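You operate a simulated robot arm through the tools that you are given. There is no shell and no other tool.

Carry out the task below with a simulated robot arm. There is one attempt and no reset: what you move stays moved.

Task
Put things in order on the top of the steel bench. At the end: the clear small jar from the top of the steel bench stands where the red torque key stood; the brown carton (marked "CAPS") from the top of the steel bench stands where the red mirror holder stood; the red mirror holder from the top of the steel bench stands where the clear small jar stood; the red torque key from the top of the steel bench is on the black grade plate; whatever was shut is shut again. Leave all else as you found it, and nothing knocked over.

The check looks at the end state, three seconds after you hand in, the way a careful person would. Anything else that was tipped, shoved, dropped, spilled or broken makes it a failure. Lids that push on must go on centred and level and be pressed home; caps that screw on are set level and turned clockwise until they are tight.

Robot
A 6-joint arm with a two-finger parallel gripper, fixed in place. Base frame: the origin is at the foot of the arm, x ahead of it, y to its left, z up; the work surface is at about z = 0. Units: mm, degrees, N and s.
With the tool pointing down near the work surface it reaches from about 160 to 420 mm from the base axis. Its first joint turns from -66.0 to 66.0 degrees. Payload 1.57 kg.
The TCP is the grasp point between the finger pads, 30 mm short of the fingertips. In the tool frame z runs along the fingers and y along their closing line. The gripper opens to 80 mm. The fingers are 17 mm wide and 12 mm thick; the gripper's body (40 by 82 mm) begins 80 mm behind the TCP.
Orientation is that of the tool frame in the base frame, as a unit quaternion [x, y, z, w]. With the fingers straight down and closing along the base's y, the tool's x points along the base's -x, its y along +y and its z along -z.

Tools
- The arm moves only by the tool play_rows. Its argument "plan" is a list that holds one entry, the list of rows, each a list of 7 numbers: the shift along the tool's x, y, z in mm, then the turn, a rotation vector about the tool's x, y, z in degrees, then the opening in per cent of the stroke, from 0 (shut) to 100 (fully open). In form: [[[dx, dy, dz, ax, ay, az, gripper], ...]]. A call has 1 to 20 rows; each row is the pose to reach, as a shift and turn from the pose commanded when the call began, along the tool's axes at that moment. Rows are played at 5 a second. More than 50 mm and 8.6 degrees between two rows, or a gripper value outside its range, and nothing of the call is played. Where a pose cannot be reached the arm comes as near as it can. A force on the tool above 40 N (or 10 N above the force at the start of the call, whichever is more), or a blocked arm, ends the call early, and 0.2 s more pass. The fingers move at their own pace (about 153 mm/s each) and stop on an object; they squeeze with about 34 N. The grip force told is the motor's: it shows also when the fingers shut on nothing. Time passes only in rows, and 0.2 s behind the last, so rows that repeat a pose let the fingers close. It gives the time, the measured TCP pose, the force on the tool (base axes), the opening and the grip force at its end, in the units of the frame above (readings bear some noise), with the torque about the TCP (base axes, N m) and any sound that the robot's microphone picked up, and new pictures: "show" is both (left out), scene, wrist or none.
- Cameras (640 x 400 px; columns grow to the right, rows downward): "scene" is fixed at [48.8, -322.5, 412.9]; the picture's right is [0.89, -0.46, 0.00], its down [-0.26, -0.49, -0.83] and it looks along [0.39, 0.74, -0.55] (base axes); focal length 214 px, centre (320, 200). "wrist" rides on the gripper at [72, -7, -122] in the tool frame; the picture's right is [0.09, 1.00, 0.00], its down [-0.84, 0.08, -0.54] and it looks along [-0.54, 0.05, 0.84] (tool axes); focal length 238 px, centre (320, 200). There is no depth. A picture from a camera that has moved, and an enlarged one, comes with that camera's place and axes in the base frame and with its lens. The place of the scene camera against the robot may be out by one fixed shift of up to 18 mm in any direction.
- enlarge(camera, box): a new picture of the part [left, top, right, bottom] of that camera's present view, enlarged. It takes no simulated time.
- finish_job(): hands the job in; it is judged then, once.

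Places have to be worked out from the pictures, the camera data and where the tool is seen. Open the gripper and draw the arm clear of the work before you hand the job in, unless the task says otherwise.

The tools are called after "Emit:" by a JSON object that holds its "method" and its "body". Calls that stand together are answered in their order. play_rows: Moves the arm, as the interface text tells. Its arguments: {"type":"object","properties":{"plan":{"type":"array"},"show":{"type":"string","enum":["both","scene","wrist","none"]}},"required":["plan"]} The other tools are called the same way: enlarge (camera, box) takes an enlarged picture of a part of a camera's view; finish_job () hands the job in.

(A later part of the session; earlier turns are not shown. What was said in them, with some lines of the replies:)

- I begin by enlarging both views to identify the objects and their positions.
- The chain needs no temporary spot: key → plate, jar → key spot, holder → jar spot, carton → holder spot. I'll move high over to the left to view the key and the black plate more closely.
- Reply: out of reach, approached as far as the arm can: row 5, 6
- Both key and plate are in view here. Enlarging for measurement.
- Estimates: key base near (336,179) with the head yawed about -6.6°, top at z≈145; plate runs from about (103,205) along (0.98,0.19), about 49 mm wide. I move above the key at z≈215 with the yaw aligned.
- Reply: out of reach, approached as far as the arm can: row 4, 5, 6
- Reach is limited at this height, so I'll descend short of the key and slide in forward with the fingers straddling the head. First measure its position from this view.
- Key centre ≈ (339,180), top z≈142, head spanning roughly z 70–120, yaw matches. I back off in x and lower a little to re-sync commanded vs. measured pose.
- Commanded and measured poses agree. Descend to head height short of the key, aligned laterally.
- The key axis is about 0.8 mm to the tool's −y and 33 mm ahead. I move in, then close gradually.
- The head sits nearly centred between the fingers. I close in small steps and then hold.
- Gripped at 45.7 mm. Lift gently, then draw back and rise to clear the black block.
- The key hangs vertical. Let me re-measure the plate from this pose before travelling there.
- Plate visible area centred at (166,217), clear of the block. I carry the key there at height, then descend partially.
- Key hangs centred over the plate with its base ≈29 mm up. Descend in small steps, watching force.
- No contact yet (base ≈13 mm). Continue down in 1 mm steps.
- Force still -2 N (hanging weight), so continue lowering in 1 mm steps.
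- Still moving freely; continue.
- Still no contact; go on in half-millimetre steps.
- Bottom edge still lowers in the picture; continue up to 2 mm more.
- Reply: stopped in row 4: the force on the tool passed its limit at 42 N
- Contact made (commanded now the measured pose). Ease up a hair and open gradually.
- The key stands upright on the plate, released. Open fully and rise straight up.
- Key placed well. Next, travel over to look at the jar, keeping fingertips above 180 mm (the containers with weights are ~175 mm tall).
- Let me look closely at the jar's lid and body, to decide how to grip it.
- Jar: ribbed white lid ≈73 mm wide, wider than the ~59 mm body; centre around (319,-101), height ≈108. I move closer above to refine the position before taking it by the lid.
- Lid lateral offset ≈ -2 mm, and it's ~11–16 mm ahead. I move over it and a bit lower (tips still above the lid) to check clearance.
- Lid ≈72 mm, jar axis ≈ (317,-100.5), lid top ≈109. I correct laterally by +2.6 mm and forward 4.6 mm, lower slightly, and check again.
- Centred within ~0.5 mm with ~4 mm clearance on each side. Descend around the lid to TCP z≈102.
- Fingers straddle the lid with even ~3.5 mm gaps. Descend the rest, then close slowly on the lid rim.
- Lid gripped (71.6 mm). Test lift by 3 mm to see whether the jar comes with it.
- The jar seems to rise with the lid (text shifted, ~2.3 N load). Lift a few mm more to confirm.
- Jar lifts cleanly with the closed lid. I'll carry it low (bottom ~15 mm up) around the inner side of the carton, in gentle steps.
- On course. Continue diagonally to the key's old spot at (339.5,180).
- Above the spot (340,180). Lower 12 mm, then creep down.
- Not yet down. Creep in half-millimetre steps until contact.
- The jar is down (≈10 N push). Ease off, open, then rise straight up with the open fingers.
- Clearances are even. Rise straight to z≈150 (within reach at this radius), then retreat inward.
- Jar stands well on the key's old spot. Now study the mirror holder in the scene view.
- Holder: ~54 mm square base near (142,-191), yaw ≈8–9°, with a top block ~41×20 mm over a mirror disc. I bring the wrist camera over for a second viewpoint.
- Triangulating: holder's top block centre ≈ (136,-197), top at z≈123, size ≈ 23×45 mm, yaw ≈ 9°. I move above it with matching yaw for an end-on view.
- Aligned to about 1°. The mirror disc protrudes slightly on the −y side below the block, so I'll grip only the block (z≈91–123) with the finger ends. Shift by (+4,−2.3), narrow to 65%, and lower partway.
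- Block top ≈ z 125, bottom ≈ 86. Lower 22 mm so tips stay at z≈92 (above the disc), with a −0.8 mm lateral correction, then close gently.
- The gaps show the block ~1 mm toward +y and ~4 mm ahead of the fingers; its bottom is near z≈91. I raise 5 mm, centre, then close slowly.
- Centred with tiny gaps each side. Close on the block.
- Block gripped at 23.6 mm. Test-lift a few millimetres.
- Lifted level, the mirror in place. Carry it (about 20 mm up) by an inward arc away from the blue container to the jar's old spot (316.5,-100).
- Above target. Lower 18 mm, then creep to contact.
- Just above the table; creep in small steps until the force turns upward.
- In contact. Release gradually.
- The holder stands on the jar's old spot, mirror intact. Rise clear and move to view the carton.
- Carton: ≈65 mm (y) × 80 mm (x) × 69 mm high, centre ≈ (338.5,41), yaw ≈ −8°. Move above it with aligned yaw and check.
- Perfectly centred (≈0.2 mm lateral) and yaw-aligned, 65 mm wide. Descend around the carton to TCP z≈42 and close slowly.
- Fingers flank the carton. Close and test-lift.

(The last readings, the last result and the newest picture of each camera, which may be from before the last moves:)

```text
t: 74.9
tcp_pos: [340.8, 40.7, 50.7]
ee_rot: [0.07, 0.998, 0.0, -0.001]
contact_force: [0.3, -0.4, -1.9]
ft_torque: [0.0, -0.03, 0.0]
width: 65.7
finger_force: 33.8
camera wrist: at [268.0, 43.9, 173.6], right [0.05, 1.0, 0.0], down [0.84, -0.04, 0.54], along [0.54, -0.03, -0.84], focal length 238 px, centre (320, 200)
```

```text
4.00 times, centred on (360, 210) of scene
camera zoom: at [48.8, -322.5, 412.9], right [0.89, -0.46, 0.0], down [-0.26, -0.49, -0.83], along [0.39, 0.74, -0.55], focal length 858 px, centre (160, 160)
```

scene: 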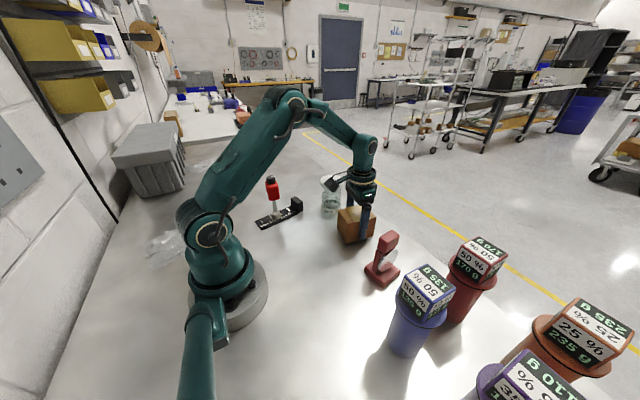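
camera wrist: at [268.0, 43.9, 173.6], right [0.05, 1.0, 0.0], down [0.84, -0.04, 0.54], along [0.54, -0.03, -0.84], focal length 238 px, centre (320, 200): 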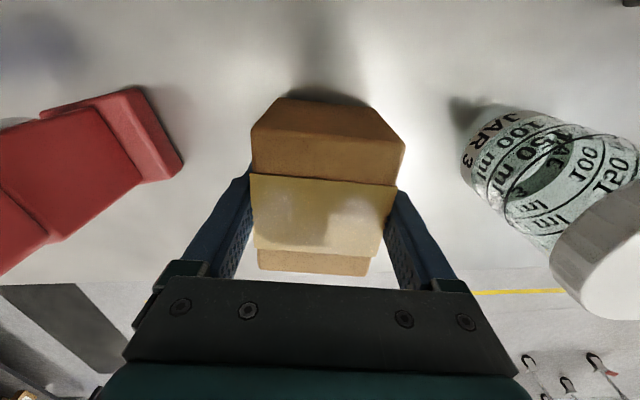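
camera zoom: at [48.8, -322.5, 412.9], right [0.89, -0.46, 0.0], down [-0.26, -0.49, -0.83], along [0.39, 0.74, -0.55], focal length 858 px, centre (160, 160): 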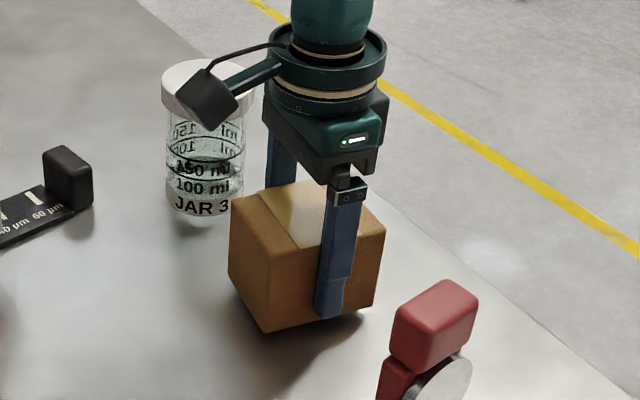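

Carton lifted (≈2 N). Carry it inward, then around to the holder's old spot (137.5,-200.5), clear of the relocated holder and the blue container.

Emit:
{"method": "play_rows", "body": {"plan": [[[8, -2, -8, 0, 0, 0, 68], [26, -8, -18, 0, 0, 0, 68], [48, -15, -24, 0, 0, 0, 68], [72, -22, -24, 0, 0, 0, 68], [96, -30, -24, 0, 0, 0, 68], [116, -40, -24, 0, 0, 0, 68], [124, -58, -24, 0, 0, 0, 68], [127, -80, -24, 0, 0, 0, 68], [130, -103, -24, 0, 0, 0, 68], [133, -126, -24, 0, 0, 0, 68], [138, -148, -24, 0, 0, 0, 68], [144, -170, -24, 0, 0, 0, 68], [150, -192, -24, 0, 0, 0, 68], [155, -212, -24, 0, 0, 0, 68], [160, -232, -24, 0, 0, 0, 68], [164, -250, -24, 0, 0, 0, 68], [167, -262, -24, 0, 0, 0, 68], [167.3, -267, -24, 0, 0, 0, 68], [167.3, -267, -24, 0, 0, 0, 68]]]}}

Emit:
{"method": "enlarge", "body": {"camera": "scene", "box": [270, 240, 450, 400]}}

```text
t: 78.9
tcp_pos: [137.4, -201.3, 75.1]
ee_rot: [0.069, 0.998, 0.0, 0.0]
contact_force: [0.3, 0.5, -1.0]
ft_torque: [0.0, -0.06, 0.01]
width: 66.0
finger_force: 34.0
camera wrist: at [64.3, -197.9, 196.9], right [0.05, 1.0, 0.0], down [0.84, -0.04, 0.54], along [0.54, -0.03, -0.84], focal length 238 px, centre (320, 200)
```

scene: 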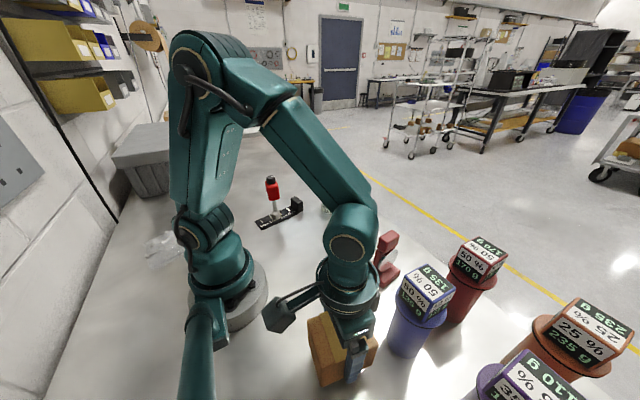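
wrist: 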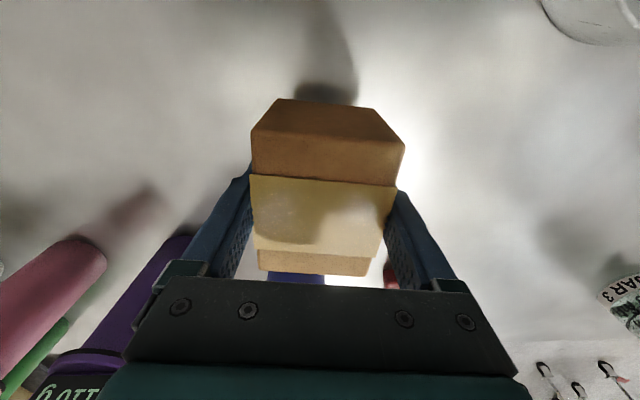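

```text
2.50 times, centred on (360, 320) of scene
camera zoom: at [48.8, -322.5, 412.9], right [0.89, -0.46, 0.0], down [-0.26, -0.49, -0.83], along [0.39, 0.74, -0.55], focal length 536 px, centre (220, -100)
```

zoom: 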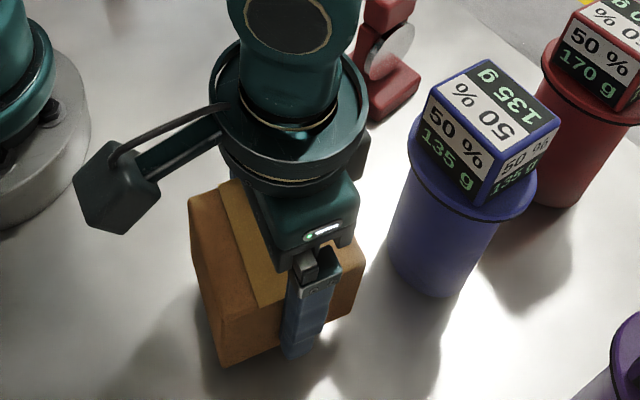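

On position, clear of the blue container. Lower 29 mm then creep.

Emit:
{"method": "play_rows", "body": {"plan": [[[0, 0, 7, 0, 0, 0, 68], [0, 0, 14, 0, 0, 0, 68], [0, 0, 20, 0, 0, 0, 68], [0, 0, 25, 0, 0, 0, 68], [0, 0, 28, 0, 0, 0, 68], [0, 0, 29.5, 0, 0, 0, 68], [0, 0, 29.5, 0, 0, 0, 68]]], "show": "none"}}

Emit:
{"method": "enlarge", "body": {"camera": "scene", "box": [290, 290, 400, 400]}}

```text
t: 80.5
tcp_pos: [138.5, -200.9, 46.2]
ee_rot: [0.07, 0.998, 0.001, 0.0]
contact_force: [-0.2, 0.2, -1.4]
ft_torque: [-0.03, 0.02, -0.01]
width: 65.7
finger_force: 34.8
```

```text
3.64 times, centred on (345, 345) of scene
camera zoom: at [48.8, -322.5, 412.9], right [0.89, -0.46, 0.0], down [-0.26, -0.49, -0.83], along [0.39, 0.74, -0.55], focal length 780 px, centre (229, -327)
```

zoom: 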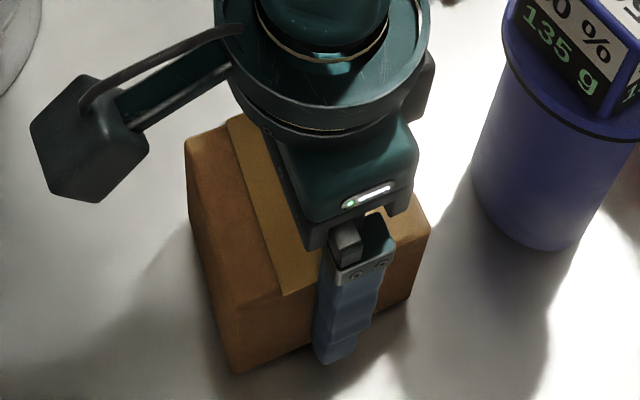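

Creep down to contact.

Emit:
{"method": "play_rows", "body": {"plan": [[[0, 0, 0.5, 0, 0, 0, 68], [0, 0, 1, 0, 0, 0, 68], [0, 0, 1.5, 0, 0, 0, 68], [0, 0, 2, 0, 0, 0, 68], [0, 0, 2.4, 0, 0, 0, 68], [0, 0, 2.8, 0, 0, 0, 68], [0, 0, 3.2, 0, 0, 0, 68], [0, 0, 3.6, 0, 0, 0, 68]]], "show": "none"}}

```text
t: 82.3
tcp_pos: [137.7, -200.0, 42.8]
ee_rot: [0.07, 0.998, 0.001, -0.001]
contact_force: [-4.0, 4.8, 26.9]
ft_torque: [0.32, 0.11, -0.07]
width: 65.6
finger_force: 34.0
```

Firmly in contact (~28 N). Ease up about 0.6 mm, then open gradually.

Emit:
{"method": "play_rows", "body": {"plan": [[[0, 0, -0.4, 0, 0, 0, 68], [0, 0, -0.6, 0, 0, 0, 68], [0, 0, -0.6, 0, 0, 0, 80], [0, 0, -0.6, 0, 0, 0, 83], [0, 0, -0.6, 0, 0, 0, 86], [0, 0, -0.6, 0, 0, 0, 92], [0, 0, -0.6, 0, 0, 0, 100], [0, 0, -0.6, 0, 0, 0, 100]]]}}

Emit:
{"method": "enlarge", "body": {"camera": "wrist", "box": [220, 80, 420, 280]}}

```text
t: 84.1
tcp_pos: [136.8, -200.8, 42.5]
ee_rot: [0.07, 0.998, 0.0, 0.0]
contact_force: [0.1, 0.1, 0.0]
ft_torque: [-0.01, -0.02, -0.03]
width: 80.1
finger_force: 0.1
camera wrist: at [64.5, -197.0, 165.1], right [0.05, 1.0, 0.0], down [0.84, -0.04, 0.54], along [0.54, -0.03, -0.84], focal length 238 px, centre (320, 200)
```

scene: 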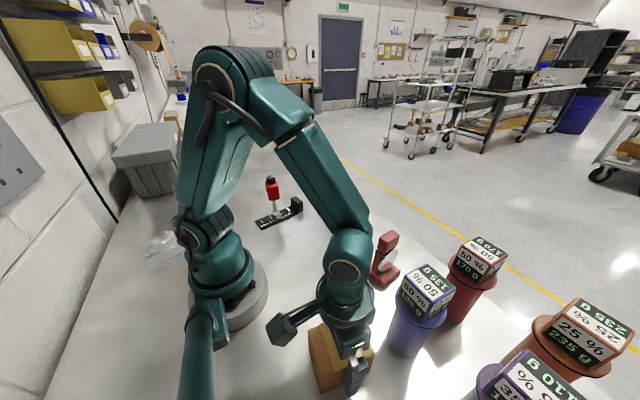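
wrist: 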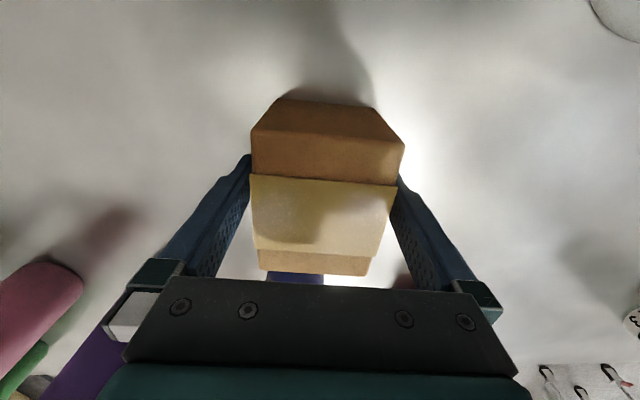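

```text
2.00 times, centred on (320, 180) of wrist
camera zoom: at [64.5, -197.0, 165.1], right [0.05, 1.0, 0.0], down [0.84, -0.04, 0.54], along [0.54, -0.03, -0.84], focal length 477 px, centre (320, 240)
```

zoom: 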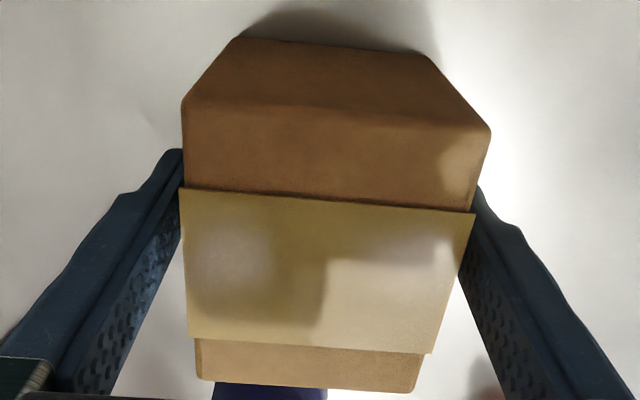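

Released with room on both sides. Rise straight up and draw away to a clear position.

Emit:
{"method": "play_rows", "body": {"plan": [[[0, 0, -12, 0, 0, 0, 100], [0, 0, -28, 0, 0, 0, 100], [0, 0, -48, 0, 0, 0, 100], [0, 0, -72, 0, 0, 0, 100], [0, 0, -98, 0, 0, 0, 100], [0, 0, -125, 0, 0, 0, 100], [0, 0, -150, 0, 0, 0, 100], [0, 25, -165, 0, 0, 0, 100], [-5, 55, -175, 0, 0, -2, 100], [-15, 90, -185, 0, 0, -4, 100], [-25, 125, -190, 0, 0, -6, 100], [-40, 160, -195, 0, 0, -8, 100], [-55, 190, -200, 0, 0, -8, 100], [-60, 205, -200, 0, 0, -8, 100], [-60, 205, -200, 0, 0, -8, 100]]]}}

Emit:
{"method": "enlarge", "body": {"camera": "scene", "box": [240, 150, 480, 400]}}

Emit:
{"method": "enlarge", "body": {"camera": "wrist", "box": [0, 0, 640, 280]}}

```text
t: 87.3
tcp_pos: [224.0, -5.4, 240.0]
ee_rot: [0.001, 1.0, 0.0, 0.0]
contact_force: [0.6, -1.0, -0.2]
ft_torque: [-0.01, 0.04, 0.04]
width: 80.3
finger_force: 0.1
camera wrist: at [152.3, -11.7, 363.4], right [-0.09, 1.0, 0.0], down [0.84, 0.08, 0.54], along [0.54, 0.05, -0.84], focal length 238 px, centre (320, 200)
```

scene: 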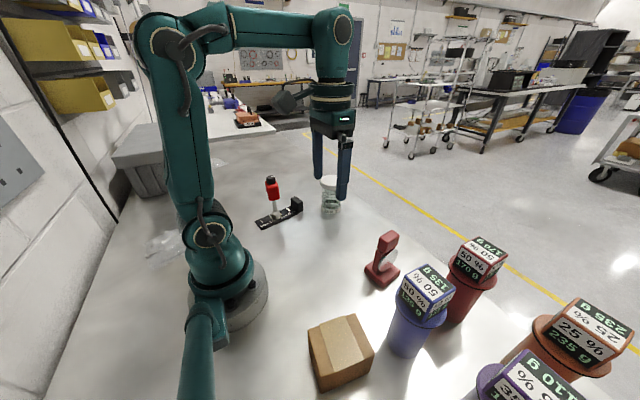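
wrist: 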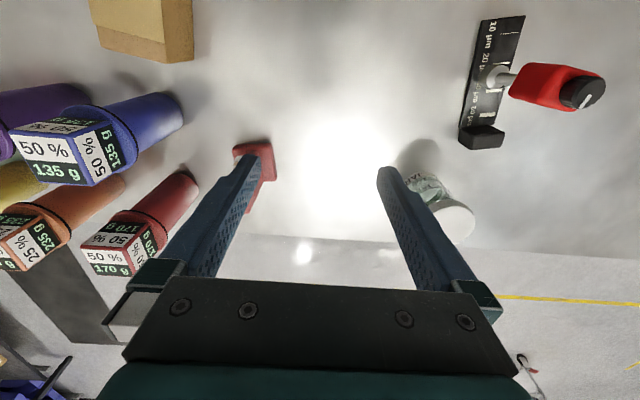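

```text
1.60 times, centred on (360, 275) of scene
camera zoom: at [48.8, -322.5, 412.9], right [0.89, -0.46, 0.0], down [-0.26, -0.49, -0.83], along [0.39, 0.74, -0.55], focal length 343 px, centre (256, 80)
```

zoom: 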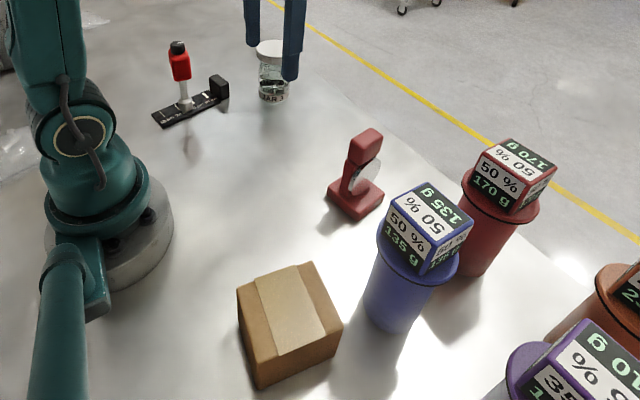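

```text
1.00 times, centred on (320, 140) of wrist (not enlarged: the box is as wide or as high as the picture)
camera zoom: at [152.3, -11.7, 363.4], right [-0.09, 1.0, 0.0], down [0.84, 0.08, 0.54], along [0.54, 0.05, -0.84], focal length 238 px, centre (320, 260)
```

zoom: 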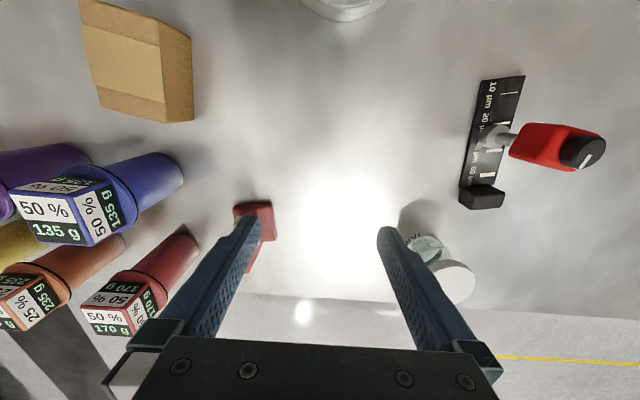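

All four items stand in their goal places: key upright on the plate, jar (lid on) at the key's spot, holder at the jar's spot, carton at the holder's spot. The other items are untouched, and the arm is open and clear, so I hand in.

Emit:
{"method": "finish_job", "body": {}}

```text
The job is handed in.
```

I rearranged the bench as asked and handed the job in. The result of the check has not come back. In the last pictures, everything stands upright:

| Item | Where it is now | How it was handled |
|---|---|---|
| Red torque key | Standing on the black grade plate, near the middle | Gripped by its red head |
| Clear small jar | Where the torque key stood | Lifted by its lid, which stayed on; I never opened it |
| Red mirror holder | Where the jar stood | Gripped by its top block; mirror still in place |
| Brown carton | Where the mirror holder stood | Lowered with about 28 N of push, eased off before release; no damage visible |

- **Placement accuracy:** I estimate each item is within a few millimetres of its spot. I worked out the spots from the camera pictures, so they are not exact. The holder's original centre is the least certain.
- **Carton marking:** I never saw the "CAPS" marking. It was the only brown carton on the bench top.
- **Everything else:** I did not touch the coloured containers or anything else on the bench. The gripper is open and the arm is clear of the work.
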